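You operate a simulated robot arm through the tools that you are given. There is no shell and no other tool.

The job below is to be done with a simulated two-armed robot. You get a single attempt, and the scene is never put back.

## Task
Carry the red crate with both arms and set it on the worktop of the grey counter.

The check looks at the end state, three seconds after you hand in, the way a careful person would. Anything else that was tipped, shoved, dropped, spilled or broken makes it a failure.

## Robot
Two 7-joint arms with two-finger parallel grippers on one trunk, on a base that moves. Base frame: it is fixed to the floor where the robot stands at the start and does not move with it; the origin is under the middle of the robot, x ahead of it, y to its left, z up; the surface under the hand at the start is at about z = 56. Units: cm, degrees, N and s.
The left shoulder is at the start at [9.4, 10, 85.6], the right one opposite. With the tool pointing down near the work surface each hand reaches from about 28 to 58 cm from the robot's upright axis, wherever it stands, measured 20 degrees to its own side. Places, roughly: red crate (34x26x15 cm) [50, 0, 60]; worktop of the grey counter [-50, 60, 90]. Payload 2.4 kg a hand.
The tool frame of a hand sits at the grasp point between the pads (the TCP): z along the fingers, y along the line on which they close. The tips reach 2.4 cm beyond it. Largest opening 6.8 cm; finger width 1.7, thickness 1; the body of the gripper, 4 by 7 cm, starts 4.1 cm behind the TCP.
Orientation is that of the tool frame in the base frame, as a unit quaternion [x, y, z, w]. With the fingers straight down and closing along the base's y, the tool's x points along the base's -x, its y along +y and its z along -z.

## Interface
- The arms move only by the tool jog_arm. It takes "left_rows", "right_rows" or both (then of equal length, played together; a hand with none holds still); each is a list of rows, each a list of 7 numbers: the shift along the tool's x, y, z in mm, then the turn, a rotation vector about the tool's x, y, z in degrees, then the closure, from 0 (fully open) to 1 (shut). In form: [[tx, ty, tz, rx, ry, rz, gripper], ...]. A call has 1 to 20 rows; each row shifts and turns the commanded pose from where the row before left it, along the tool's axes as they then stand. A row lasts 0.2 s, in which the tool goes at most 5 cm and 8.6 degrees; a call with a longer step from one row to the next is refused whole, and so is a gripper value outside its range. Where a pose cannot be reached the arm comes as near as it can. A force on the tool above 40 N (or 10 N above the force at the start of the call, whichever is more), or a blocked arm, ends the call early, and 0.2 s more pass. The fingers move at their own pace (about 7.2 cm/s each) and stop on an object; they squeeze with about 44 N. The grip force told is the motor's: it shows also when the fingers shut on nothing. Time passes only in rows, and 0.2 s behind the last, so rows that do not move let the fingers close. The reply holds the time, the measured pose of the TCP, the force on the tool along the base axes, the opening and the grip force, in the units named above and with some noise, with the torque about the TCP (base axes, N m) and any sound that the robot's microphone picked up.
- Cameras (640 x 400 px; columns grow to the right, rows downward): "scene" is now at [20.05, -0.23, 100.72]; the picture's right is [-0.02, -1.00, -0.00], its down [-0.61, 0.01, -0.79] and it looks along [0.79, -0.02, -0.61] (base axes); focal length 239 px, centre (320, 200). "left" rides on the left gripper at [8.4, -1.1, -7.5] in its tool frame; the picture's right is [0.13, 0.99, 0.00], its down [-0.60, 0.08, -0.79] and it looks along [-0.79, 0.10, 0.61] (tool axes); focal length 251 px, centre (320, 200). "right" rides on the right gripper at [8.4, 1.1, -7.5] in its tool frame; the picture's right is [-0.13, 0.99, 0.00], its down [-0.60, -0.08, -0.79] and it looks along [-0.79, -0.10, 0.61] (tool axes); focal length 251 px, centre (320, 200). There is no depth. A picture from a camera that has moved, and an enlarged one, comes with that camera's place and axes in the base frame and with its lens.
- grab_frame(camera): a new picture of that camera. No time passes.
- lift_body(by): moves the trunk up (or, below 0, down) by that many cm; the arms and the scene camera ride with it, the base frame stays. It gives what a move gives, with no picture.
- steer(legs): drives the robot by 1 to 6 legs, each [ahead, left, turn to the left] in cm, cm and degrees, along the robot's own axes; the way and the turn of a leg run together, so that a leg with both is an arc; at most 150 cm and 180 degrees a leg. The arms and the cameras ride along, it lands a little off, and it stops where it bumps. It gives what a move gives.
- turn_head(pan, tilt): turns the head with the scene camera to pan (to the left, within 86 degrees either way) and tilt (down, from -29 to 69), counted from straight ahead of the robot (the tilt from the chest, where the trunk bows). It gives what a move gives.
- inspect(camera, box): a new picture of the part [left, top, right, bottom] of that camera's present view, enlarged. No time passes.
- hand_in(): hands the job in; it is judged then, once.

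Nothing tells you exact positions but the pictures and the camera data. Unless the task says otherwise, let go and move clear before handing in.

The tools are called after "Emit:" by a JSON object that holds its "name" and its "arguments". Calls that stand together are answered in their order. jog_arm: Moves the arms, as the interface text tells. Its arguments: {"type":"object","properties":{"left_rows":{"type":"array"},"right_rows":{"type":"array"}},"required":[]} The other tools are called the same way: lift_body (by) moves the trunk up or down; steer (legs) drives the base; turn_head (pan, tilt) turns the head that bears the scene camera; grab_frame (camera) takes a picture; inspect (camera, box) takes an enlarged picture of a part of a camera's view; hand_in () hands the job in.

At the start:

```text
time_s: 0.0
left_tcp_pos: [42.08, 16.3, 85.67]
left_ee_rot: [0.0, 1.0, 0.0, 0.001]
left_wrist_force: [-0.8, 0.0, -0.3]
left_wrist_torque: [-0.01, 0.0, -0.03]
left_grip_width: 6.79
left_grip_force: 0.1
right_tcp_pos: [43.3, -12.94, 83.61]
right_ee_rot: [0.0, 1.0, 0.001, 0.0]
right_wrist_force: [0.1, 0.1, -0.2]
right_wrist_torque: [0.02, 0.0, -0.03]
right_grip_width: 6.78
right_grip_force: 0.1
trunk travel left (down, up): [-7.5, 77.5]
robot x, y, heading: [0.18, 0.12, -0.0]
head pan, tilt (commanded): [-1.2, 37.4]
```

scene: 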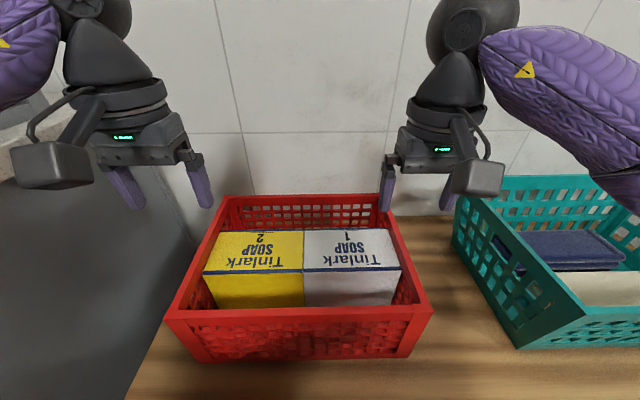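
right: 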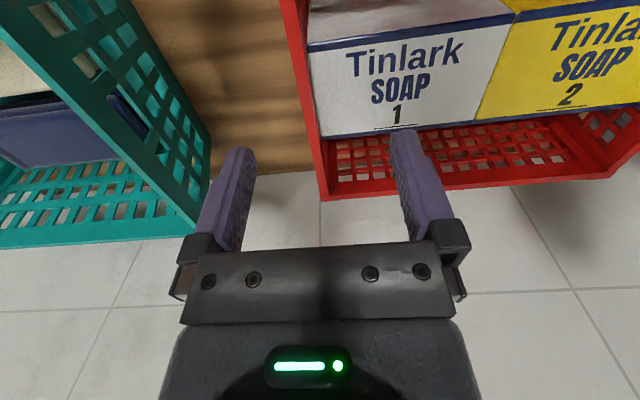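
left: 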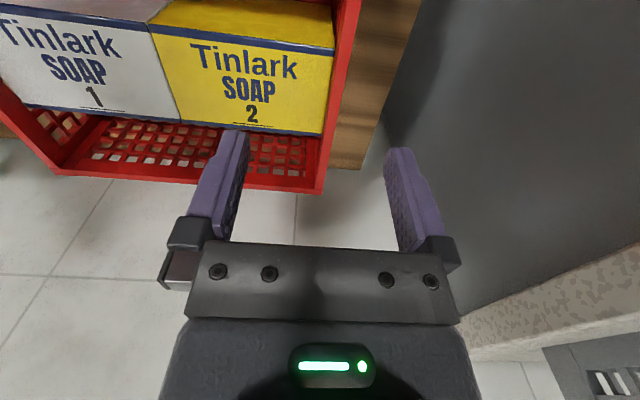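

The red crate is ahead of me on the table (rim at about z 71, centre about x 48, y 2), with two soap boxes inside and a teal crate close on its right. I'll look more closely at the crate walls, then around to the counter, before moving.

Emit:
{"name": "inspect", "arguments": {"camera": "scene", "box": [140, 160, 460, 380]}}

Emit:
{"name": "turn_head", "arguments": {"pan": 80, "tilt": 20}}

Emit:
{"name": "grab_frame", "arguments": {"camera": "scene"}}

```text
1.82 times, centred on (300, 270) of scene
camera zoom: at [20.05, -0.23, 100.72], right [-0.02, -1.0, 0.0], down [-0.61, 0.01, -0.79], along [0.79, -0.02, -0.61], focal length 435 px, centre (356, 73)
```

zoom: 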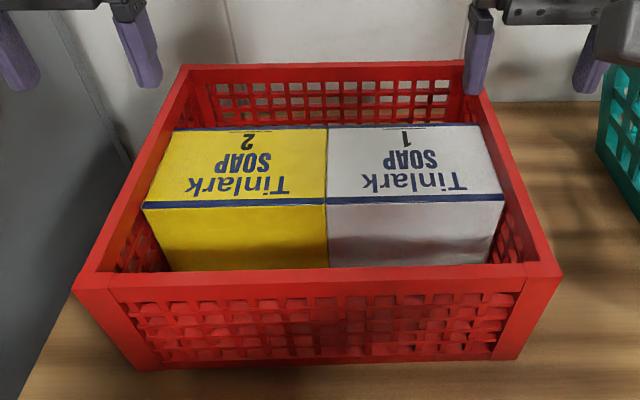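

```text
time_s: 1.6
left_tcp_pos: [42.03, 16.52, 85.65]
left_ee_rot: [0.0, 1.0, 0.001, -0.001]
left_wrist_force: [0.0, 1.1, 0.3]
left_wrist_torque: [-0.02, 0.0, -0.02]
left_grip_width: 6.75
left_grip_force: 0.0
right_tcp_pos: [43.25, -12.77, 83.56]
right_ee_rot: [0.0, 1.0, 0.001, 0.0]
right_wrist_force: [-1.0, 0.2, -0.2]
right_wrist_torque: [0.0, -0.01, 0.0]
right_grip_width: 6.79
right_grip_force: 0.1
trunk travel left (down, up): [-7.5, 77.5]
robot x, y, heading: [-0.33, -0.19, -0.1]
head pan, tilt (commanded): [80.0, 20.0]
```

```text
taken
camera scene: at [13.0, 9.12, 103.49], right [0.98, -0.17, 0.0], down [-0.06, -0.34, -0.94], along [0.16, 0.93, -0.34], focal length 239 px, centre (320, 200)
```

scene: 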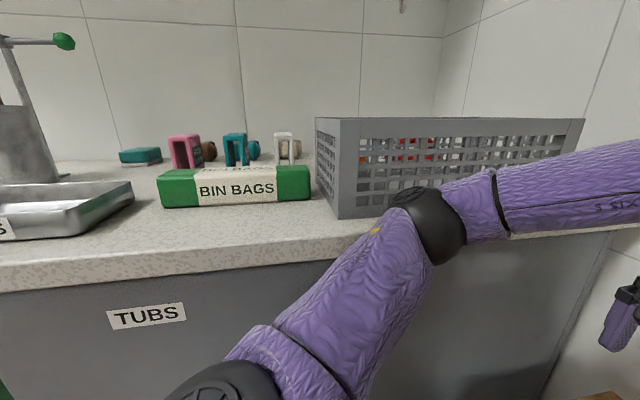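

The counter runs along my left with its front edge near y 34 and its top at about z 90. It carries a grey crate, bin bags, a tray and brushes, so I need a wider look for the free spot near x -50.

Emit:
{"name": "turn_head", "arguments": {"pan": 86, "tilt": 30}}

Emit:
{"name": "grab_frame", "arguments": {"camera": "scene"}}

Emit:
{"name": "turn_head", "arguments": {"pan": -60, "tilt": 30}}

Emit:
{"name": "grab_frame", "arguments": {"camera": "scene"}}

Emit:
{"name": "turn_head", "arguments": {"pan": 0, "tilt": 60}}

Emit:
{"name": "grab_frame", "arguments": {"camera": "scene"}}

```text
time_s: 2.3
left_tcp_pos: [42.11, 16.44, 85.68]
left_ee_rot: [0.0, 1.0, 0.001, 0.0]
left_wrist_force: [-0.4, 0.3, 0.8]
left_wrist_torque: [-0.01, -0.02, 0.03]
left_grip_width: 6.81
left_grip_force: 0.1
right_tcp_pos: [43.29, -12.82, 83.61]
right_ee_rot: [0.0, 1.0, 0.001, 0.001]
right_wrist_force: [0.0, -0.2, 0.3]
right_wrist_torque: [-0.01, 0.01, 0.04]
right_grip_width: 6.82
right_grip_force: 0.1
trunk travel left (down, up): [-7.5, 77.5]
robot x, y, heading: [-0.37, 0.12, -0.0]
head pan, tilt (commanded): [85.9, 30.0]
```

```text
taken
camera scene: at [12.02, 8.98, 101.89], right [1.0, -0.07, 0.0], down [-0.04, -0.5, -0.87], along [0.06, 0.86, -0.5], focal length 239 px, centre (320, 200)
```

scene: 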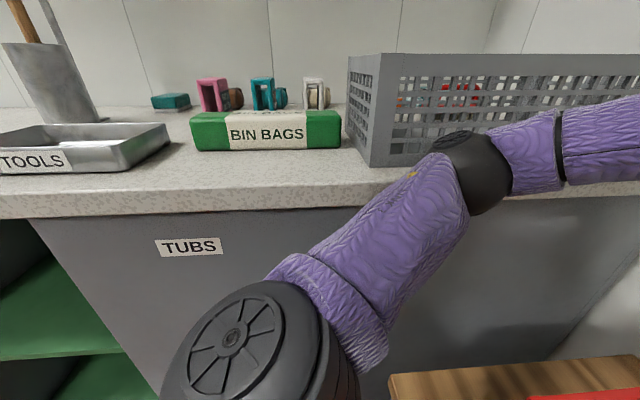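

```text
time_s: 4.6
left_tcp_pos: [42.14, 16.48, 85.58]
left_ee_rot: [-0.001, 1.0, 0.001, 0.001]
left_wrist_force: [-0.3, -0.7, 0.1]
left_wrist_torque: [0.0, 0.0, 0.05]
left_grip_width: 6.76
left_grip_force: 0.1
right_tcp_pos: [43.33, -12.81, 83.56]
right_ee_rot: [0.001, 1.0, 0.001, 0.0]
right_wrist_force: [-0.1, 0.0, 0.2]
right_wrist_torque: [0.01, 0.0, -0.01]
right_grip_width: 6.8
right_grip_force: 0.1
trunk travel left (down, up): [-7.5, 77.5]
robot x, y, heading: [-0.2, 0.08, 0.2]
head pan, tilt (commanded): [-60.0, 30.0]
```

```text
taken
camera scene: at [15.9, -7.88, 101.87], right [-0.87, -0.5, 0.0], down [-0.25, 0.43, -0.87], along [0.43, -0.75, -0.5], focal length 239 px, centre (320, 200)
```

scene: 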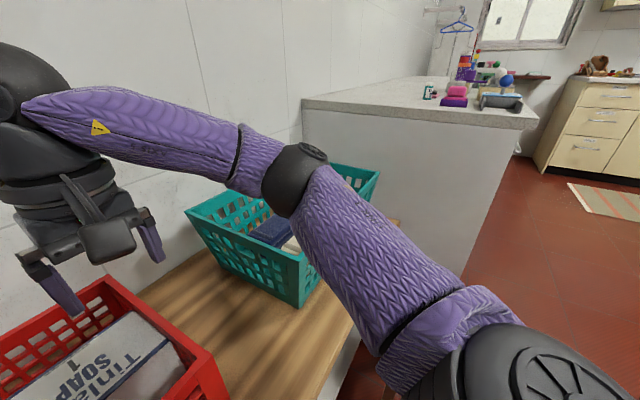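

```text
time_s: 5.9
left_tcp_pos: [42.0, 16.35, 85.66]
left_ee_rot: [0.0, 1.0, 0.001, 0.0]
left_wrist_force: [-0.3, -0.3, -0.2]
left_wrist_torque: [-0.02, 0.01, 0.0]
left_grip_width: 6.79
left_grip_force: 0.0
right_tcp_pos: [43.36, -12.91, 83.61]
right_ee_rot: [0.0, 1.0, 0.001, 0.0]
right_wrist_force: [0.5, 0.0, 0.3]
right_wrist_torque: [-0.03, -0.02, -0.02]
right_grip_width: 6.8
right_grip_force: 0.0
trunk travel left (down, up): [-7.5, 77.5]
robot x, y, heading: [-0.12, 0.07, -0.1]
head pan, tilt (commanded): [0.0, 60.0]
```

```text
taken
camera scene: at [18.04, -0.05, 97.67], right [0.0, -1.0, 0.0], down [-0.87, 0.0, -0.5], along [0.5, 0.0, -0.87], focal length 239 px, centre (320, 200)
```

scene: 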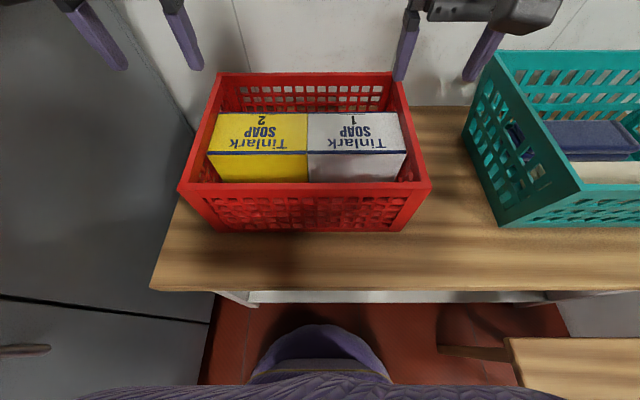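

I now have the counter edge, the table and the crate roughly placed, and the soap boxes seem to nearly touch the short walls but leave room near the front and back walls. I'll raise the trunk, which lifts the empty hands clear of everything, to survey the counter and the floor from higher up.

Emit:
{"name": "lift_body", "arguments": {"by": 45}}

Emit:
{"name": "grab_frame", "arguments": {"camera": "scene"}}

Emit:
{"name": "turn_head", "arguments": {"pan": 86, "tilt": 40}}

Emit:
{"name": "grab_frame", "arguments": {"camera": "scene"}}

Emit:
{"name": "turn_head", "arguments": {"pan": -86, "tilt": 45}}

Emit:
{"name": "grab_frame", "arguments": {"camera": "scene"}}

```text
refused: 45 is not a number from -40 to 40
```

```text
taken
camera scene: at [18.04, -0.05, 97.67], right [0.0, -1.0, 0.0], down [-0.87, 0.0, -0.5], along [0.5, 0.0, -0.87], focal length 239 px, centre (320, 200)
```

scene: 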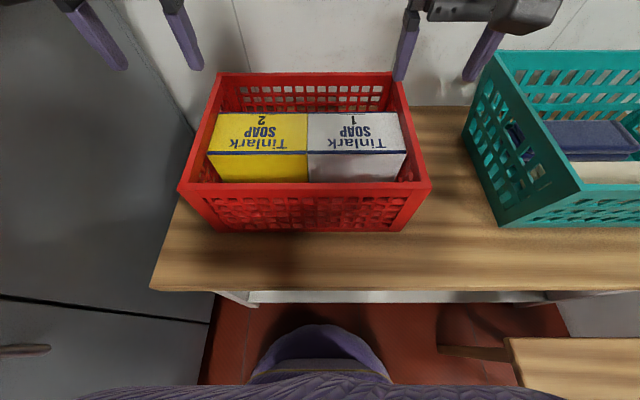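

```text
time_s: 7.5
left_tcp_pos: [42.1, 16.38, 85.67]
left_ee_rot: [0.001, 1.0, 0.0, 0.0]
left_wrist_force: [-0.3, -0.8, 0.8]
left_wrist_torque: [0.0, 0.02, 0.03]
left_grip_width: 6.83
left_grip_force: 0.1
right_tcp_pos: [43.36, -12.94, 83.44]
right_ee_rot: [-0.001, 1.0, 0.001, 0.0]
right_wrist_force: [0.3, 0.4, 0.2]
right_wrist_torque: [0.0, 0.0, -0.02]
right_grip_width: 6.82
right_grip_force: 0.2
trunk travel left (down, up): [-7.5, 77.5]
robot x, y, heading: [-0.05, 0.04, -0.1]
head pan, tilt (commanded): [85.9, 40.0]
```

```text
taken
camera scene: at [11.98, 8.43, 100.35], right [1.0, -0.07, 0.0], down [-0.05, -0.64, -0.77], along [0.05, 0.76, -0.64], focal length 239 px, centre (320, 200)
```

scene: 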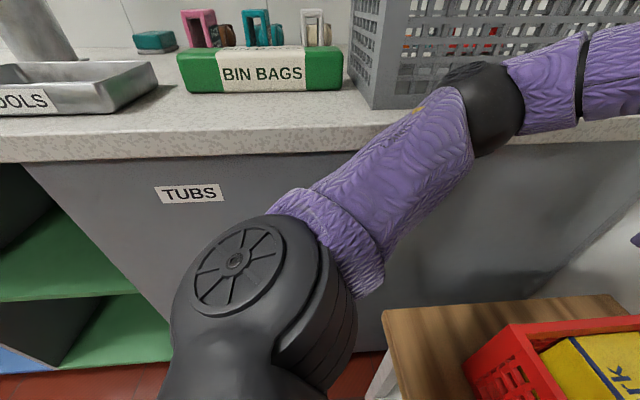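

```text
time_s: 10.1
left_tcp_pos: [42.2, 16.3, 85.59]
left_ee_rot: [0.0, 1.0, 0.001, 0.0]
left_wrist_force: [-0.4, 0.4, 0.2]
left_wrist_torque: [-0.01, -0.01, 0.01]
left_grip_width: 6.82
left_grip_force: 0.1
right_tcp_pos: [43.28, -12.81, 83.64]
right_ee_rot: [0.0, 1.0, 0.001, 0.0]
right_wrist_force: [0.8, 0.0, -0.7]
right_wrist_torque: [0.01, 0.01, 0.0]
right_grip_width: 6.78
right_grip_force: 0.1
trunk travel left (down, up): [-7.5, 77.5]
robot x, y, heading: [-0.08, 0.46, 0.1]
head pan, tilt (commanded): [-85.9, 45.0]
```

```text
taken
camera scene: at [11.95, -8.15, 99.61], right [-1.0, -0.07, 0.0], down [-0.05, 0.71, -0.71], along [0.05, -0.7, -0.71], focal length 239 px, centre (320, 200)
```

scene: 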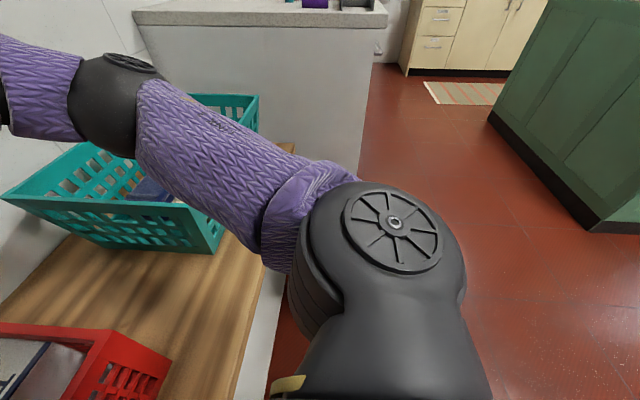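

The lift is limited to 40 cm per call. I can see open floor to my right and a green cabinet unit behind on the right, so I'll raise 35 cm and look again.

Emit:
{"name": "lift_body", "arguments": {"by": 35}}

Emit:
{"name": "grab_frame", "arguments": {"camera": "scene"}}

Emit:
{"name": "turn_head", "arguments": {"pan": 86, "tilt": 40}}

Emit:
{"name": "grab_frame", "arguments": {"camera": "scene"}}

Emit:
{"name": "turn_head", "arguments": {"pan": 0, "tilt": 65}}

Emit:
{"name": "grab_frame", "arguments": {"camera": "scene"}}

```text
time_s: 13.5
left_tcp_pos: [42.14, 16.42, 120.7]
left_ee_rot: [0.0, 1.0, 0.0, 0.0]
left_wrist_force: [-0.2, -0.2, 0.4]
left_wrist_torque: [-0.02, -0.01, 0.0]
left_grip_width: 6.8
left_grip_force: 0.0
right_tcp_pos: [43.41, -12.74, 118.63]
right_ee_rot: [-0.001, 1.0, -0.001, 0.0]
right_wrist_force: [-0.4, -0.6, 1.4]
right_wrist_torque: [0.01, 0.0, 0.02]
right_grip_width: 6.81
right_grip_force: 0.0
trunk travel left (down, up): [-42.5, 42.5]
robot x, y, heading: [0.07, 0.02, -0.0]
head pan, tilt (commanded): [-85.9, 45.0]
```

```text
taken
camera scene: at [3.66, -8.04, 135.26], right [-1.0, -0.07, 0.0], down [-0.05, 0.71, -0.71], along [0.05, -0.71, -0.71], focal length 239 px, centre (320, 200)
```

scene: 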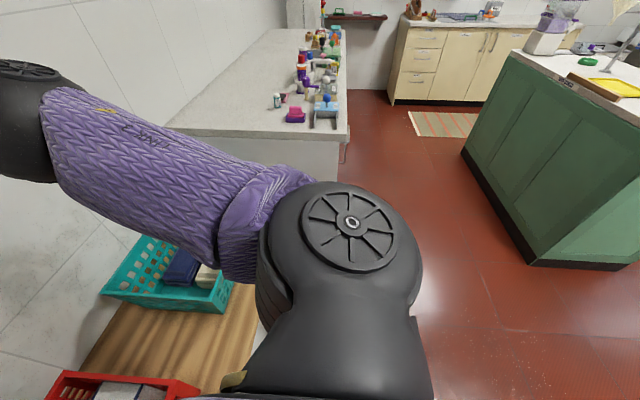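

```text
time_s: 16.1
left_tcp_pos: [42.08, 16.52, 120.65]
left_ee_rot: [0.0, 1.0, 0.0, 0.0]
left_wrist_force: [0.0, 0.3, -0.1]
left_wrist_torque: [0.02, 0.03, 0.0]
left_grip_width: 6.77
left_grip_force: 0.1
right_tcp_pos: [43.38, -12.72, 118.7]
right_ee_rot: [-0.001, 1.0, 0.0, 0.0]
right_wrist_force: [0.0, 0.4, 0.2]
right_wrist_torque: [0.02, 0.0, -0.01]
right_grip_width: 6.8
right_grip_force: 0.0
trunk travel left (down, up): [-42.5, 42.5]
robot x, y, heading: [-0.13, 0.01, -0.1]
head pan, tilt (commanded): [85.9, 40.0]
```

```text
taken
camera scene: at [3.68, 8.55, 135.99], right [1.0, -0.07, 0.0], down [-0.05, -0.64, -0.77], along [0.05, 0.76, -0.64], focal length 239 px, centre (320, 200)
```

scene: 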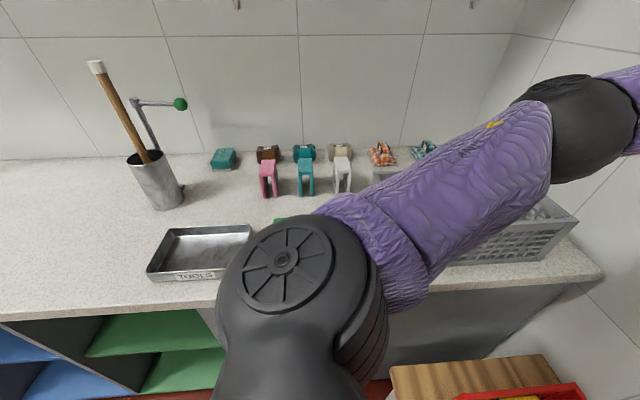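

```text
time_s: 17.7
left_tcp_pos: [42.1, 16.54, 120.58]
left_ee_rot: [0.0, 1.0, 0.0, 0.0]
left_wrist_force: [0.6, 1.0, -1.0]
left_wrist_torque: [0.0, 0.03, 0.01]
left_grip_width: 6.81
left_grip_force: 0.1
right_tcp_pos: [43.31, -12.77, 118.62]
right_ee_rot: [0.0, 1.0, 0.0, 0.0]
right_wrist_force: [-0.2, 0.2, 0.1]
right_wrist_torque: [0.01, 0.01, 0.01]
right_grip_width: 6.79
right_grip_force: 0.0
trunk travel left (down, up): [-42.5, 42.5]
robot x, y, heading: [0.37, 0.05, -0.0]
head pan, tilt (commanded): [0.0, 65.0]
```

```text
taken
camera scene: at [9.14, 0.07, 132.76], right [0.0, -1.0, 0.0], down [-0.91, 0.0, -0.42], along [0.42, 0.0, -0.91], focal length 239 px, centre (320, 200)
```

scene: 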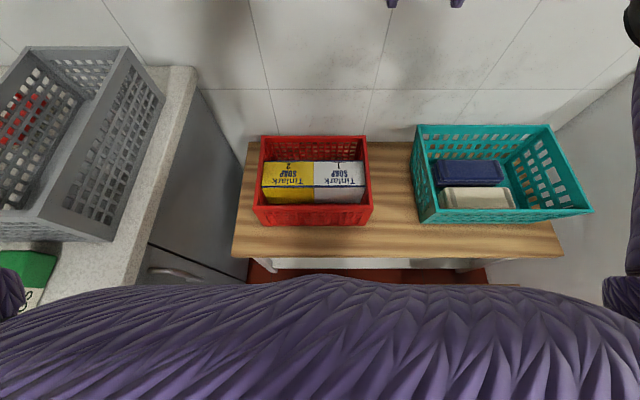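

The counter front edge is at y 34 and the top is free left of the tool tray (tray's left edge at about x -33, tool cup at about x -38, y 64). I'll turn the robot left with the hands raised so the head can see further along the counter and behind me.

Emit:
{"name": "steer", "arguments": {"legs": [[0, 0, 40]]}}

Emit:
{"name": "turn_head", "arguments": {"pan": 80, "tilt": 35}}

Emit:
{"name": "grab_frame", "arguments": {"camera": "scene"}}

Emit:
{"name": "turn_head", "arguments": {"pan": 50, "tilt": 35}}

Emit:
{"name": "grab_frame", "arguments": {"camera": "scene"}}

```text
time_s: 20.0
left_tcp_pos: [21.37, 39.71, 120.65]
left_ee_rot: [-0.344, 0.939, 0.001, 0.0]
left_wrist_force: [0.3, -0.4, 0.6]
left_wrist_torque: [-0.03, 0.0, 0.01]
left_grip_width: 6.79
left_grip_force: 0.1
right_tcp_pos: [41.3, 18.28, 118.62]
right_ee_rot: [-0.344, 0.939, 0.0, -0.001]
right_wrist_force: [0.4, -0.5, -0.6]
right_wrist_torque: [0.01, -0.03, 0.02]
right_grip_width: 6.8
right_grip_force: 0.0
trunk travel left (down, up): [-42.5, 42.5]
robot x, y, heading: [-0.18, 0.08, 40.3]
head pan, tilt (commanded): [0.0, 65.0]
```

```text
time_s: 21.5
left_tcp_pos: [21.4, 39.87, 120.58]
left_ee_rot: [-0.344, 0.939, 0.0, 0.0]
left_wrist_force: [-0.8, -0.5, -1.2]
left_wrist_torque: [0.03, -0.02, 0.05]
left_grip_width: 6.81
left_grip_force: 0.1
right_tcp_pos: [41.21, 18.26, 118.62]
right_ee_rot: [-0.345, 0.939, 0.001, 0.0]
right_wrist_force: [0.8, -0.5, 0.4]
right_wrist_torque: [0.02, 0.01, -0.01]
right_grip_width: 6.79
right_grip_force: 0.2
trunk travel left (down, up): [-42.5, 42.5]
robot x, y, heading: [0.18, 0.17, 40.5]
head pan, tilt (commanded): [80.0, 35.0]
```

```text
taken
camera scene: at [-2.04, 9.51, 136.75], right [0.86, 0.5, 0.0], down [0.29, -0.5, -0.82], along [-0.41, 0.71, -0.57], focal length 239 px, centre (320, 200)
```

scene: 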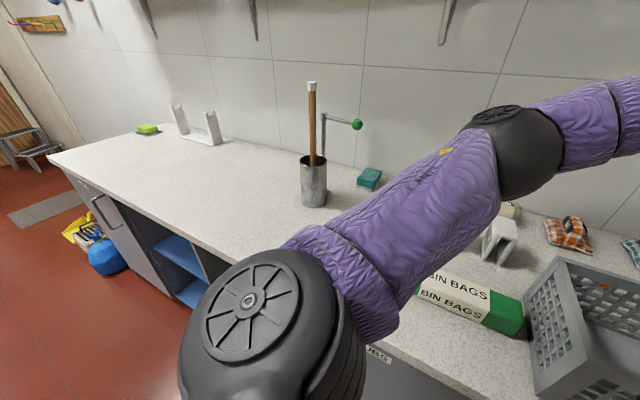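

```text
time_s: 22.4
left_tcp_pos: [21.43, 39.74, 120.63]
left_ee_rot: [-0.344, 0.939, 0.0, 0.0]
left_wrist_force: [-0.3, 0.5, -0.4]
left_wrist_torque: [0.0, -0.01, 0.03]
left_grip_width: 6.81
left_grip_force: 0.0
right_tcp_pos: [41.36, 18.3, 118.73]
right_ee_rot: [-0.344, 0.939, 0.0, 0.0]
right_wrist_force: [0.2, 0.1, -0.4]
right_wrist_torque: [0.01, 0.02, 0.01]
right_grip_width: 6.78
right_grip_force: 0.1
trunk travel left (down, up): [-42.5, 42.5]
robot x, y, heading: [0.17, 0.01, 40.2]
head pan, tilt (commanded): [50.0, 35.0]
```

```text
taken
camera scene: at [2.34, 10.71, 136.75], right [1.0, 0.01, 0.0], down [0.0, -0.57, -0.82], along [-0.01, 0.82, -0.57], focal length 239 px, centre (320, 200)
```

scene: 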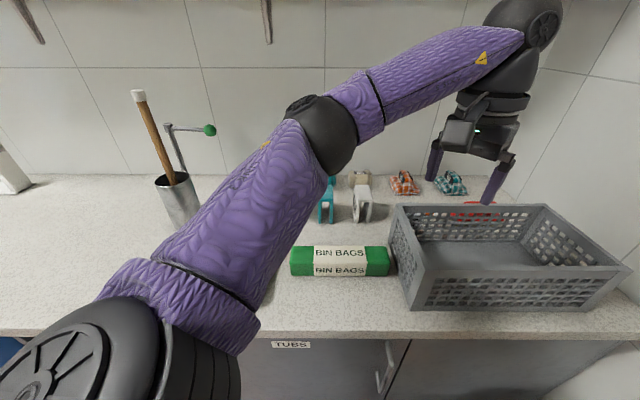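

The worktop left of the cup is wide open, from about x -44 to about x -120, so I'll aim to set the crate down around x -70, y 52. I also noticed a low wooden thing near my right side earlier, and I want to see it before driving.

Emit:
{"name": "turn_head", "arguments": {"pan": -86, "tilt": 60}}

Emit:
{"name": "grab_frame", "arguments": {"camera": "scene"}}

Emit:
{"name": "turn_head", "arguments": {"pan": 86, "tilt": 60}}

Emit:
{"name": "grab_frame", "arguments": {"camera": "scene"}}

```text
time_s: 24.6
left_tcp_pos: [21.38, 39.76, 120.6]
left_ee_rot: [-0.344, 0.939, 0.0, 0.001]
left_wrist_force: [-0.2, -0.2, 0.0]
left_wrist_torque: [0.01, -0.01, 0.02]
left_grip_width: 6.8
left_grip_force: 0.0
right_tcp_pos: [41.36, 18.28, 118.6]
right_ee_rot: [-0.345, 0.939, 0.0, 0.0]
right_wrist_force: [0.1, 0.1, 0.4]
right_wrist_torque: [-0.01, -0.01, -0.04]
right_grip_width: 6.78
right_grip_force: 0.1
trunk travel left (down, up): [-42.5, 42.5]
robot x, y, heading: [0.2, -0.07, 40.3]
head pan, tilt (commanded): [-85.9, 60.0]
```

```text
taken
camera scene: at [7.06, -2.86, 133.32], right [-0.71, -0.7, 0.0], down [-0.61, 0.62, -0.5], along [0.35, -0.36, -0.87], focal length 239 px, centre (320, 200)
```

scene: 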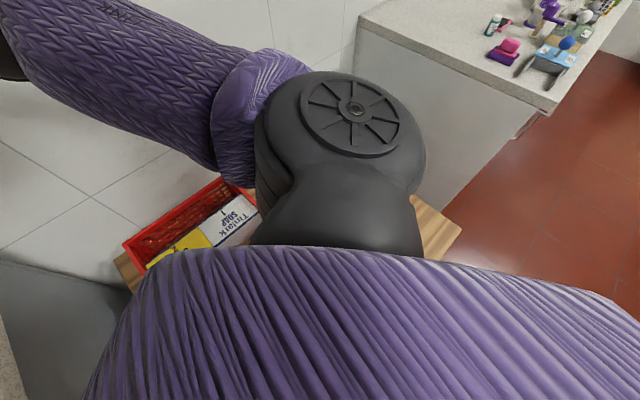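

```text
time_s: 27.2
left_tcp_pos: [21.42, 39.88, 120.66]
left_ee_rot: [-0.344, 0.939, 0.0, 0.0]
left_wrist_force: [-1.2, 0.8, 0.2]
left_wrist_torque: [-0.04, -0.01, 0.04]
left_grip_width: 6.82
left_grip_force: 0.0
right_tcp_pos: [41.29, 18.32, 118.63]
right_ee_rot: [-0.345, 0.939, 0.0, 0.001]
right_wrist_force: [0.0, 1.3, 0.0]
right_wrist_torque: [-0.02, -0.01, 0.02]
right_grip_width: 6.8
right_grip_force: 0.0
trunk travel left (down, up): [-42.5, 42.5]
robot x, y, heading: [0.07, -0.31, 40.2]
head pan, tilt (commanded): [85.9, 60.0]
```

```text
taken
camera scene: at [-1.54, 7.28, 133.32], right [0.81, 0.59, 0.0], down [0.51, -0.7, -0.5], along [-0.3, 0.4, -0.87], focal length 239 px, centre (320, 200)
```

scene: 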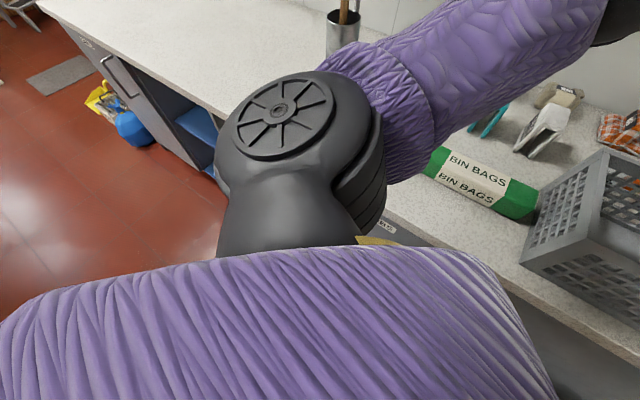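

The counter side is clear, but my shoulder hides the wooden thing on my right. I'll turn to the right with the hands still high, so I can see it and the floor behind me.

Emit:
{"name": "steer", "arguments": {"legs": [[0, 0, -80]]}}

Emit:
{"name": "turn_head", "arguments": {"pan": -30, "tilt": 60}}

Emit:
{"name": "grab_frame", "arguments": {"camera": "scene"}}

Emit:
{"name": "turn_head", "arguments": {"pan": -80, "tilt": 45}}

Emit:
{"name": "grab_frame", "arguments": {"camera": "scene"}}

```text
time_s: 31.1
left_tcp_pos: [42.95, -14.25, 120.55]
left_ee_rot: [0.34, 0.94, 0.0, 0.0]
left_wrist_force: [-0.1, -0.6, -0.3]
left_wrist_torque: [-0.01, -0.02, -0.02]
left_grip_width: 6.81
left_grip_force: 0.1
right_tcp_pos: [25.0, -37.59, 118.52]
right_ee_rot: [0.34, 0.94, 0.0, 0.0]
right_wrist_force: [0.7, 0.7, -1.4]
right_wrist_torque: [0.01, 0.0, 0.0]
right_grip_width: 6.8
right_grip_force: 0.1
trunk travel left (down, up): [-42.5, 42.5]
robot x, y, heading: [-0.08, -0.29, -39.7]
head pan, tilt (commanded): [85.9, 60.0]
```

```text
time_s: 33.0
left_tcp_pos: [42.94, -14.32, 120.6]
left_ee_rot: [0.34, 0.94, 0.001, 0.0]
left_wrist_force: [-0.5, 0.2, -0.7]
left_wrist_torque: [0.01, 0.02, 0.01]
left_grip_width: 6.81
left_grip_force: 0.1
right_tcp_pos: [25.11, -37.54, 118.67]
right_ee_rot: [0.34, 0.94, 0.0, 0.001]
right_wrist_force: [0.1, 0.6, -0.7]
right_wrist_torque: [0.01, 0.04, -0.02]
right_grip_width: 6.78
right_grip_force: 0.1
trunk travel left (down, up): [-42.5, 42.5]
robot x, y, heading: [0.09, -0.03, -39.7]
head pan, tilt (commanded): [-30.0, 60.0]
```

```text
taken
camera scene: at [4.71, -8.01, 133.32], right [-0.94, -0.35, 0.0], down [-0.3, 0.81, -0.5], along [0.17, -0.47, -0.87], focal length 239 px, centre (320, 200)
```

scene: 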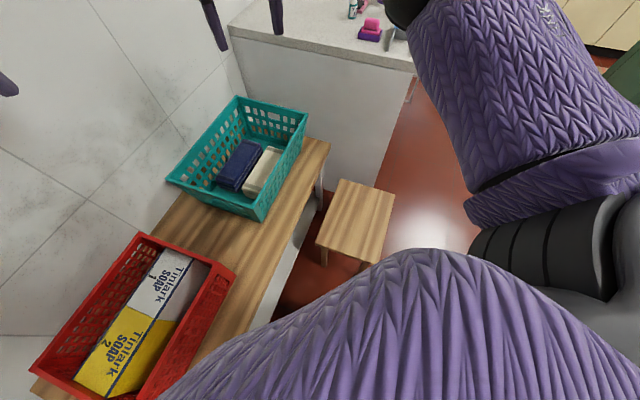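

```text
time_s: 34.2
left_tcp_pos: [42.94, -14.35, 120.51]
left_ee_rot: [0.341, 0.94, 0.001, -0.001]
left_wrist_force: [-0.7, -0.6, 0.2]
left_wrist_torque: [0.02, 0.0, -0.01]
left_grip_width: 6.79
left_grip_force: 0.1
right_tcp_pos: [25.1, -37.63, 118.54]
right_ee_rot: [0.34, 0.94, 0.001, 0.0]
right_wrist_force: [0.1, -0.2, 0.3]
right_wrist_torque: [0.01, -0.03, 0.0]
right_grip_width: 6.83
right_grip_force: 0.0
trunk travel left (down, up): [-42.5, 42.5]
robot x, y, heading: [0.32, -0.09, -39.8]
head pan, tilt (commanded): [-80.0, 45.0]
```

```text
taken
camera scene: at [-1.63, -8.81, 135.27], right [-0.87, 0.5, 0.0], down [0.35, 0.61, -0.71], along [-0.35, -0.61, -0.71], focal length 239 px, centre (320, 200)
```

scene: 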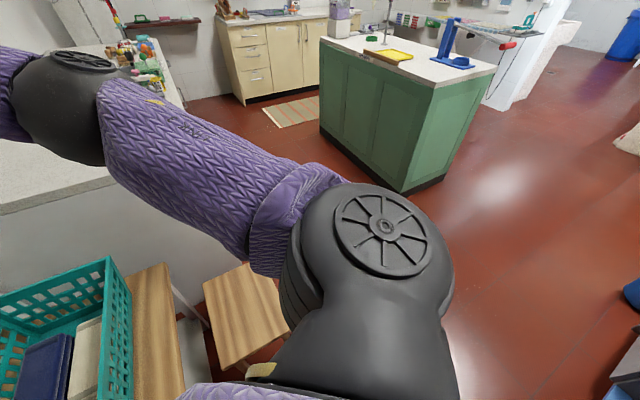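

The stool sits at about x -6 to 17 and y -37 to -71, and the floor behind me is clear. My left elbow is close to the counter edge, so I'll return to heading 0, stay partly raised, and check how the arms sit over the crate.

Emit:
{"name": "steer", "arguments": {"legs": [[0, 0, 39.7]]}}

Emit:
{"name": "turn_head", "arguments": {"pan": 0, "tilt": 62}}

Emit:
{"name": "lift_body", "arguments": {"by": -17}}

Emit:
{"name": "grab_frame", "arguments": {"camera": "scene"}}

Emit:
{"name": "turn_head", "arguments": {"pan": 70, "tilt": 35}}

Emit:
{"name": "grab_frame", "arguments": {"camera": "scene"}}

Emit:
{"name": "turn_head", "arguments": {"pan": -70, "tilt": 35}}

Emit:
{"name": "grab_frame", "arguments": {"camera": "scene"}}

```text
time_s: 36.4
left_tcp_pos: [42.15, 16.1, 120.63]
left_ee_rot: [0.005, 1.0, 0.0, 0.0]
left_wrist_force: [-0.5, -1.0, 0.6]
left_wrist_torque: [0.0, 0.01, -0.01]
left_grip_width: 6.78
left_grip_force: 0.1
right_tcp_pos: [43.13, -13.14, 118.72]
right_ee_rot: [0.004, 1.0, 0.0, 0.0]
right_wrist_force: [0.0, 0.1, 0.2]
right_wrist_torque: [-0.02, 0.02, 0.01]
right_grip_width: 6.81
right_grip_force: 0.1
trunk travel left (down, up): [-42.5, 42.5]
robot x, y, heading: [0.38, 0.11, -0.4]
head pan, tilt (commanded): [-80.0, 45.0]
```

```text
time_s: 38.0
left_tcp_pos: [42.28, 16.07, 120.55]
left_ee_rot: [0.004, 1.0, 0.0, 0.0]
left_wrist_force: [-1.2, 0.9, 0.8]
left_wrist_torque: [0.0, -0.03, 0.01]
left_grip_width: 6.81
left_grip_force: 0.0
right_tcp_pos: [43.24, -13.11, 118.55]
right_ee_rot: [0.005, 1.0, -0.001, 0.0]
right_wrist_force: [-0.3, -0.6, 0.0]
right_wrist_torque: [0.01, -0.01, 0.0]
right_grip_width: 6.8
right_grip_force: 0.0
trunk travel left (down, up): [-42.5, 42.5]
robot x, y, heading: [-0.42, -0.24, -0.4]
head pan, tilt (commanded): [0.0, 62.0]
```

```text
time_s: 39.9
left_tcp_pos: [42.16, 16.19, 103.64]
left_ee_rot: [0.004, 1.0, 0.0, 0.0]
left_wrist_force: [0.3, -1.4, 0.7]
left_wrist_torque: [0.0, 0.02, 0.03]
left_grip_width: 6.82
left_grip_force: 0.0
right_tcp_pos: [43.15, -13.15, 101.52]
right_ee_rot: [0.005, 1.0, 0.001, -0.001]
right_wrist_force: [0.6, -0.5, -0.4]
right_wrist_torque: [0.03, -0.01, 0.0]
right_grip_width: 6.8
right_grip_force: 0.0
trunk travel left (down, up): [-25.5, 59.4]
robot x, y, heading: [0.31, 0.02, -0.6]
head pan, tilt (commanded): [0.0, 62.0]
```

```text
taken
camera scene: at [12.51, -0.04, 115.93], right [-0.01, -1.0, 0.0], down [-0.88, 0.01, -0.47], along [0.47, 0.0, -0.88], focal length 239 px, centre (320, 200)
```

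scene: 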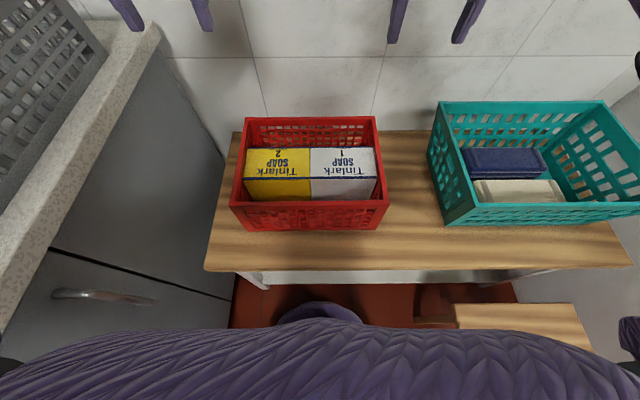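

```text
time_s: 41.3
left_tcp_pos: [42.13, 16.19, 103.59]
left_ee_rot: [0.004, 1.0, 0.0, 0.0]
left_wrist_force: [-0.1, -0.2, 0.1]
left_wrist_torque: [0.02, 0.0, -0.03]
left_grip_width: 6.82
left_grip_force: 0.0
right_tcp_pos: [43.11, -13.22, 101.57]
right_ee_rot: [0.005, 1.0, 0.0, 0.001]
right_wrist_force: [0.3, 0.2, 0.1]
right_wrist_torque: [-0.04, 0.03, -0.01]
right_grip_width: 6.79
right_grip_force: 0.1
trunk travel left (down, up): [-25.5, 59.4]
robot x, y, heading: [-0.16, -0.1, -0.5]
head pan, tilt (commanded): [70.0, 35.0]
```

```text
taken
camera scene: at [9.18, 8.26, 119.57], right [0.94, -0.35, 0.0], down [-0.2, -0.54, -0.82], along [0.29, 0.77, -0.57], focal length 239 px, centre (320, 200)
```

scene: 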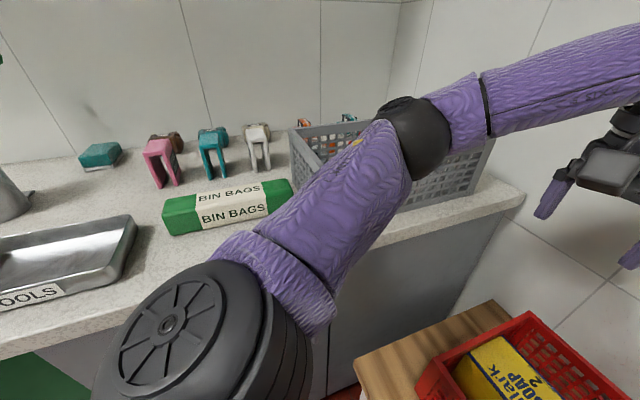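

```text
time_s: 43.5
left_tcp_pos: [42.24, 16.22, 103.69]
left_ee_rot: [0.005, 1.0, 0.0, 0.0]
left_wrist_force: [0.5, 0.3, 0.0]
left_wrist_torque: [0.0, 0.01, 0.03]
left_grip_width: 6.81
left_grip_force: 0.0
right_tcp_pos: [43.21, -13.18, 101.58]
right_ee_rot: [0.005, 1.0, 0.0, 0.001]
right_wrist_force: [-0.5, -0.1, -0.4]
right_wrist_torque: [-0.04, 0.03, 0.04]
right_grip_width: 6.8
right_grip_force: 0.1
trunk travel left (down, up): [-25.5, 59.4]
robot x, y, heading: [-0.56, 0.05, -0.5]
head pan, tilt (commanded): [-70.0, 35.0]
```

```text
taken
camera scene: at [9.04, -8.28, 119.58], right [-0.94, -0.33, 0.0], down [-0.19, 0.54, -0.82], along [0.27, -0.77, -0.57], focal length 239 px, centre (320, 200)
```

scene: 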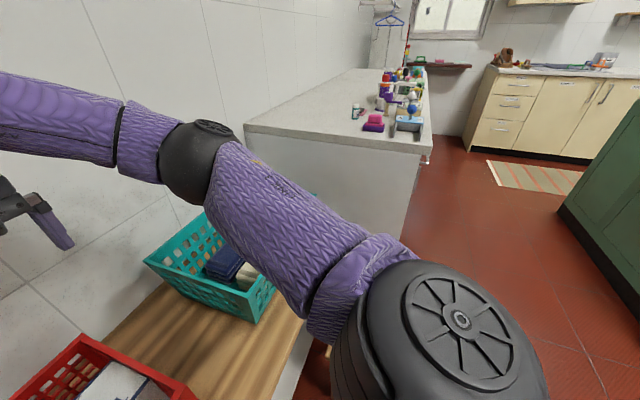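

Both elbows sit well above the counter and the teal crate at this trunk height. I'll shift the base 4 cm right to give the left elbow more room, then take an enlarged top view of the red crate to measure its corners and the gaps.

Emit:
{"name": "steer", "arguments": {"legs": [[0, -4, 0.5]]}}

Emit:
{"name": "turn_head", "arguments": {"pan": 0, "tilt": 52}}

Emit:
{"name": "inspect", "arguments": {"camera": "scene", "box": [200, 140, 400, 265]}}

Emit:
{"name": "grab_frame", "arguments": {"camera": "left"}}

Emit:
{"name": "grab_frame", "arguments": {"camera": "right"}}

```text
time_s: 44.4
left_tcp_pos: [41.98, 12.5, 103.7]
left_ee_rot: [0.0, 1.0, 0.0, 0.0]
left_wrist_force: [0.4, 0.0, -0.9]
left_wrist_torque: [-0.02, 0.0, 0.0]
left_grip_width: 6.8
left_grip_force: 0.1
right_tcp_pos: [43.26, -16.79, 101.64]
right_ee_rot: [0.0, 1.0, 0.0, -0.001]
right_wrist_force: [-0.2, 0.5, -0.5]
right_wrist_torque: [0.01, -0.03, 0.0]
right_grip_width: 6.79
right_grip_force: 0.1
trunk travel left (down, up): [-25.5, 59.4]
robot x, y, heading: [0.13, -4.04, 0.2]
head pan, tilt (commanded): [-70.0, 35.0]
```

```text
time_s: 45.8
left_tcp_pos: [42.12, 12.54, 103.62]
left_ee_rot: [0.0, 1.0, 0.0, 0.0]
left_wrist_force: [0.3, 0.6, -0.1]
left_wrist_torque: [-0.02, -0.04, -0.01]
left_grip_width: 6.81
left_grip_force: 0.1
right_tcp_pos: [43.31, -16.72, 101.6]
right_ee_rot: [0.0, 1.0, 0.0, -0.001]
right_wrist_force: [-0.3, -1.5, 0.3]
right_wrist_torque: [0.02, -0.02, 0.01]
right_grip_width: 6.79
right_grip_force: 0.1
trunk travel left (down, up): [-25.5, 59.4]
robot x, y, heading: [0.18, -3.83, 0.2]
head pan, tilt (commanded): [0.0, 52.0]
```

```text
3.20 times, centred on (300, 202) of scene
camera zoom: at [13.59, -3.92, 117.14], right [0.0, -1.0, 0.0], down [-0.79, 0.0, -0.62], along [0.62, 0.0, -0.79], focal length 766 px, centre (384, 192)
```

zoom: 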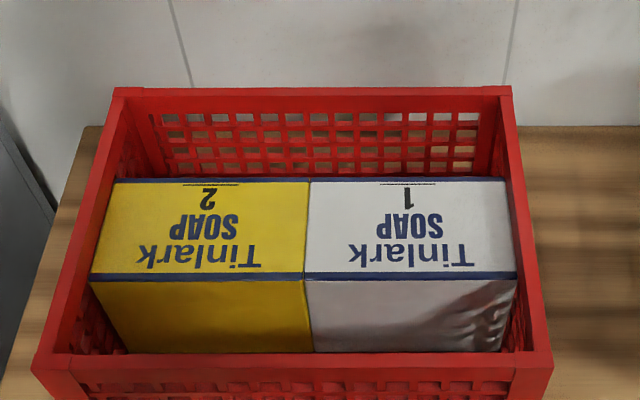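

```text
taken
camera left: at [33.58, 11.31, 111.07], right [-0.13, 0.99, 0.0], down [0.6, 0.08, 0.79], along [0.79, 0.1, -0.61], focal length 251 px, centre (320, 200)
```

left: 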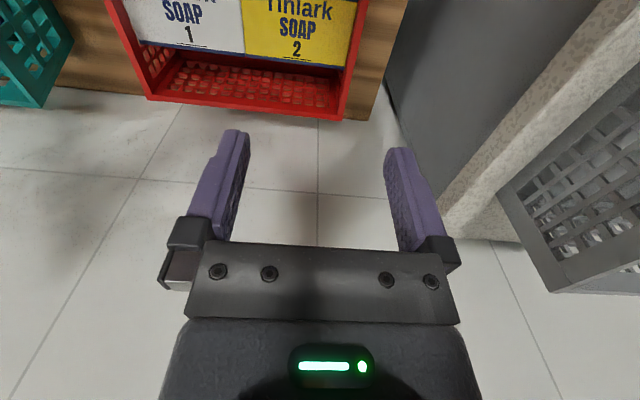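

```text
taken
camera right: at [34.97, -15.58, 109.0], right [0.13, 0.99, 0.0], down [0.6, -0.08, 0.79], along [0.79, -0.1, -0.61], focal length 251 px, centre (320, 200)
```

right: 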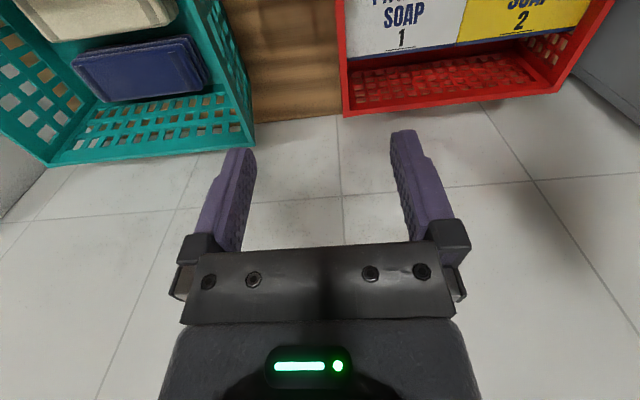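

The crate measures about x 35.5 to 61.1 and y -14.9 to 19.1 with almost no yaw, and the boxes fill its length and top out about 2 cm below the rim. I'll zoom in further on the two side rims to judge wall thickness and how deep a finger can go.

Emit:
{"name": "inspect", "arguments": {"camera": "scene", "box": [205, 160, 269, 200]}}

Emit:
{"name": "inspect", "arguments": {"camera": "scene", "box": [320, 160, 384, 200]}}

Emit:
{"name": "inspect", "arguments": {"camera": "left", "box": [280, 0, 408, 80]}}

Emit:
{"name": "inspect", "arguments": {"camera": "right", "box": [310, 0, 438, 80]}}

```text
10.00 times, centred on (237, 180) of scene
camera zoom: at [13.59, -3.92, 117.14], right [0.0, -1.0, 0.0], down [-0.79, 0.0, -0.62], along [0.62, 0.0, -0.79], focal length 2394 px, centre (1150, 400)
```

zoom: 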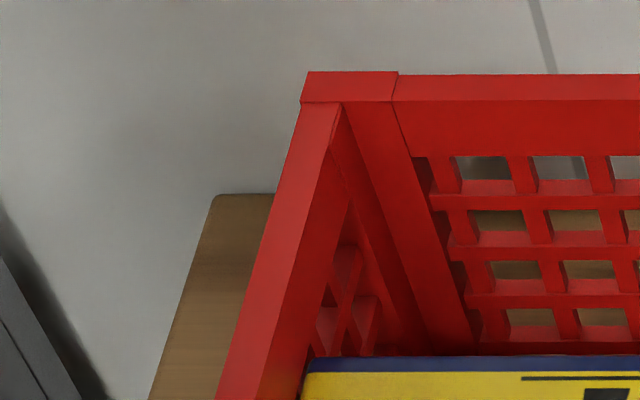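

```text
10.00 times, centred on (352, 180) of scene
camera zoom: at [13.59, -3.92, 117.14], right [0.0, -1.0, 0.0], down [-0.79, 0.0, -0.62], along [0.62, 0.0, -0.79], focal length 2394 px, centre (0, 400)
```

zoom: 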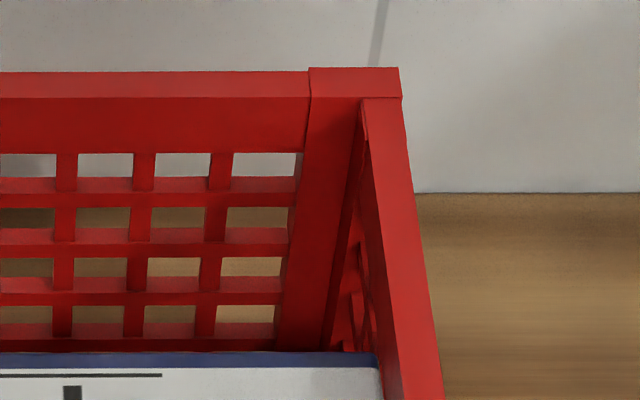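

```text
5.00 times, centred on (344, 40) of left
camera zoom: at [33.58, 11.31, 111.07], right [-0.13, 0.99, 0.0], down [0.6, 0.08, 0.79], along [0.79, 0.1, -0.61], focal length 1257 px, centre (200, 1000)
```

zoom: 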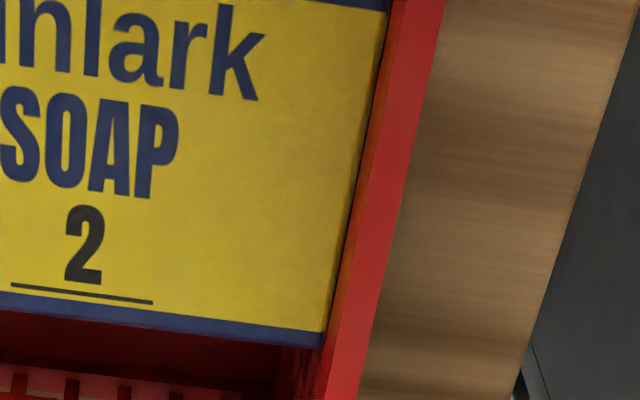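

```text
5.00 times, centred on (374, 40) of right
camera zoom: at [34.97, -15.58, 109.0], right [0.13, 0.99, 0.0], down [0.6, -0.08, 0.79], along [0.79, -0.1, -0.61], focal length 1257 px, centre (50, 1000)
```

zoom: 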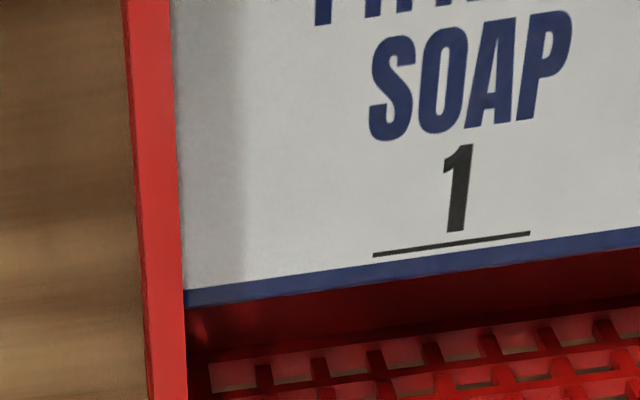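

The side rims are about 1 cm thick, with a solid band of about 2.6 cm (left wall centre near y 18.4, right near y -14.4), and there's about 1.9 cm from rim to box tops. I'll bring both open hands over the middle of the two side walls at about z 88, staying above everything.

Emit:
{"name": "jog_arm", "arguments": {"left_rows": [[-6.1, 5.9, 15.6, 0, 0, 0, 0], [-6.1, 5.9, 15.6, 0, 0, 0, 0], [-6.1, 5.9, 15.6, 0, 0, 0, 0], [-6.1, 5.9, 15.6, 0, 0, 0, 0], [-6.1, 5.9, 15.6, 0, 0, 0, 0], [-6.1, 5.9, 15.6, 0, 0, 0, 0], [-6.1, 5.9, 15.6, 0, 0, 0, 0], [-6.1, 5.9, 15.6, 0, 0, 0, 0], [-6.1, 5.9, 15.6, 0, 0, 0, 0], [-6.1, 5.9, 15.6, 0, 0, 0, 0]], "right_rows": [[-4.9, 2.4, 13.6, 0, 0, 0, 0], [-4.9, 2.4, 13.6, 0, 0, 0, 0], [-4.9, 2.4, 13.6, 0, 0, 0, 0], [-4.9, 2.4, 13.6, 0, 0, 0, 0], [-4.9, 2.4, 13.6, 0, 0, 0, 0], [-4.9, 2.4, 13.6, 0, 0, 0, 0], [-4.9, 2.4, 13.6, 0, 0, 0, 0], [-4.9, 2.4, 13.6, 0, 0, 0, 0], [-4.9, 2.4, 13.6, 0, 0, 0, 0], [-4.9, 2.4, 13.6, 0, 0, 0, 0]]}}

Emit:
{"name": "grab_frame", "arguments": {"camera": "scene"}}

Emit:
{"name": "turn_head", "arguments": {"pan": 65, "tilt": 40}}

Emit:
{"name": "grab_frame", "arguments": {"camera": "scene"}}

Emit:
{"name": "turn_head", "arguments": {"pan": -65, "tilt": 40}}

Emit:
{"name": "grab_frame", "arguments": {"camera": "scene"}}

```text
time_s: 48.0
left_tcp_pos: [48.3, 18.48, 87.98]
left_ee_rot: [0.0, 1.0, 0.0, 0.001]
left_wrist_force: [0.5, -0.7, 0.3]
left_wrist_torque: [-0.01, 0.02, 0.01]
left_grip_width: 6.8
left_grip_force: 0.0
right_tcp_pos: [48.15, -14.39, 87.87]
right_ee_rot: [0.0, 1.0, 0.0, 0.0]
right_wrist_force: [0.1, 0.6, -0.4]
right_wrist_torque: [0.01, 0.0, 0.0]
right_grip_width: 6.79
right_grip_force: 0.0
trunk travel left (down, up): [-25.5, 59.4]
robot x, y, heading: [0.1, -3.8, 0.2]
head pan, tilt (commanded): [0.0, 52.0]
```

```text
taken
camera scene: at [13.59, -3.9, 117.14], right [0.0, -1.0, 0.0], down [-0.79, 0.0, -0.62], along [0.62, 0.0, -0.79], focal length 239 px, centre (320, 200)
```

scene: 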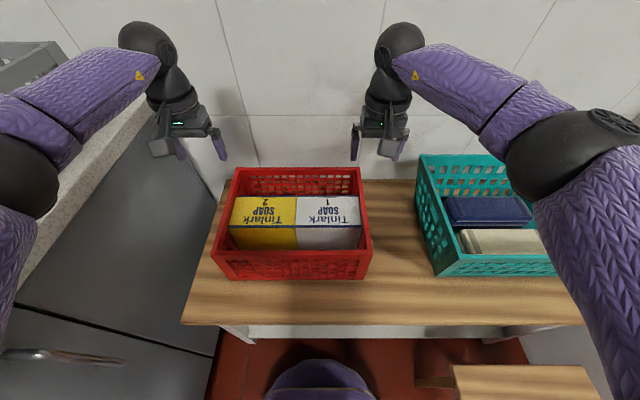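

```text
time_s: 49.4
left_tcp_pos: [48.26, 18.43, 88.05]
left_ee_rot: [0.0, 1.0, 0.0, 0.0]
left_wrist_force: [-0.7, 0.7, 0.5]
left_wrist_torque: [0.01, 0.02, -0.02]
left_grip_width: 6.81
left_grip_force: 0.0
right_tcp_pos: [48.13, -14.39, 87.94]
right_ee_rot: [0.0, 1.0, 0.0, 0.0]
right_wrist_force: [0.3, -0.3, -0.6]
right_wrist_torque: [0.0, 0.0, 0.03]
right_grip_width: 6.79
right_grip_force: 0.0
trunk travel left (down, up): [-25.5, 59.4]
robot x, y, heading: [-0.15, -3.82, -0.1]
head pan, tilt (commanded): [65.0, 40.0]
```

```text
taken
camera scene: at [9.68, 3.8, 118.82], right [0.91, -0.42, 0.0], down [-0.27, -0.58, -0.77], along [0.32, 0.69, -0.64], focal length 239 px, centre (320, 200)
```

scene: 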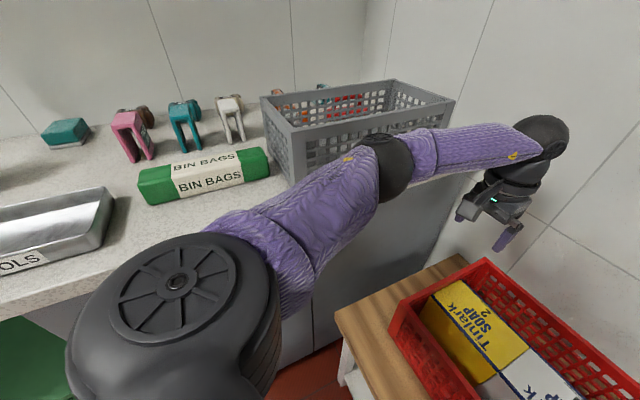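

```text
time_s: 51.5
left_tcp_pos: [48.29, 18.47, 88.08]
left_ee_rot: [0.0, 1.0, 0.0, 0.0]
left_wrist_force: [-0.3, 0.6, -0.4]
left_wrist_torque: [0.0, 0.01, 0.01]
left_grip_width: 6.83
left_grip_force: 0.1
right_tcp_pos: [48.27, -14.42, 88.09]
right_ee_rot: [0.0, 1.0, 0.001, -0.001]
right_wrist_force: [0.1, 0.2, -0.1]
right_wrist_torque: [0.02, 0.06, -0.02]
right_grip_width: 6.81
right_grip_force: 0.1
trunk travel left (down, up): [-25.5, 59.4]
robot x, y, heading: [0.14, -4.08, -0.4]
head pan, tilt (commanded): [-65.0, 40.0]
```

```text
taken
camera scene: at [9.67, -11.61, 118.82], right [-0.91, -0.42, 0.0], down [-0.27, 0.58, -0.77], along [0.32, -0.69, -0.64], focal length 239 px, centre (320, 200)
```

scene: 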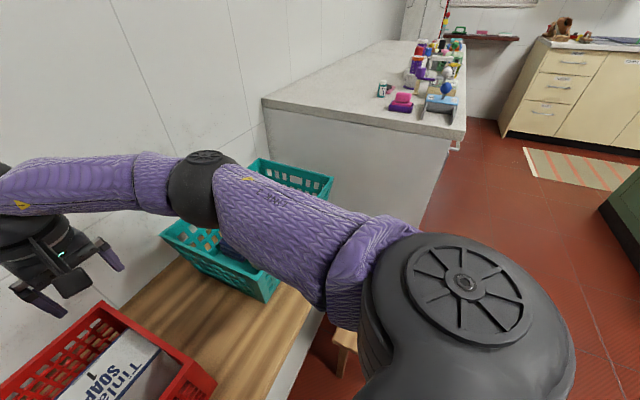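

The left elbow is now near (29, 24, 101), well clear of the counter, and the right one is well above the teal crate. I'll check alignment with the wrist cameras before going lower.

Emit:
{"name": "turn_head", "arguments": {"pan": 0, "tilt": 52}}

Emit:
{"name": "grab_frame", "arguments": {"camera": "left"}}

Emit:
{"name": "grab_frame", "arguments": {"camera": "right"}}

```text
time_s: 52.9
left_tcp_pos: [48.34, 18.56, 87.97]
left_ee_rot: [0.001, 1.0, 0.0, 0.0]
left_wrist_force: [-0.4, 0.6, 0.0]
left_wrist_torque: [-0.02, 0.0, -0.02]
left_grip_width: 6.79
left_grip_force: 0.1
right_tcp_pos: [48.12, -14.32, 87.99]
right_ee_rot: [0.0, 1.0, 0.0, 0.0]
right_wrist_force: [0.4, -0.1, -0.2]
right_wrist_torque: [-0.01, -0.02, 0.01]
right_grip_width: 6.79
right_grip_force: 0.1
trunk travel left (down, up): [-25.5, 59.4]
robot x, y, heading: [0.14, -3.69, -0.0]
head pan, tilt (commanded): [0.0, 52.0]
```

```text
taken
camera left: at [39.8, 17.31, 95.48], right [-0.13, 0.99, 0.0], down [0.6, 0.08, 0.79], along [0.79, 0.1, -0.61], focal length 251 px, centre (320, 200)
```

left: 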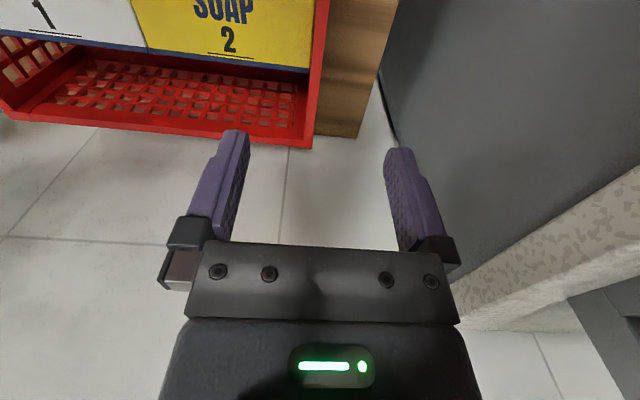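

```text
taken
camera right: at [39.8, -13.22, 95.42], right [0.13, 0.99, 0.0], down [0.6, -0.08, 0.79], along [0.79, -0.1, -0.61], focal length 251 px, centre (320, 200)
```

right: 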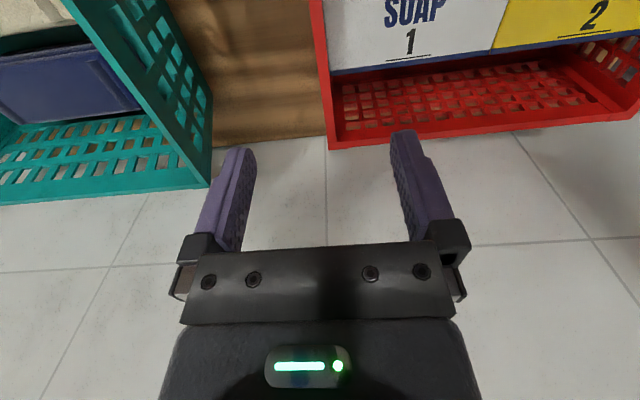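

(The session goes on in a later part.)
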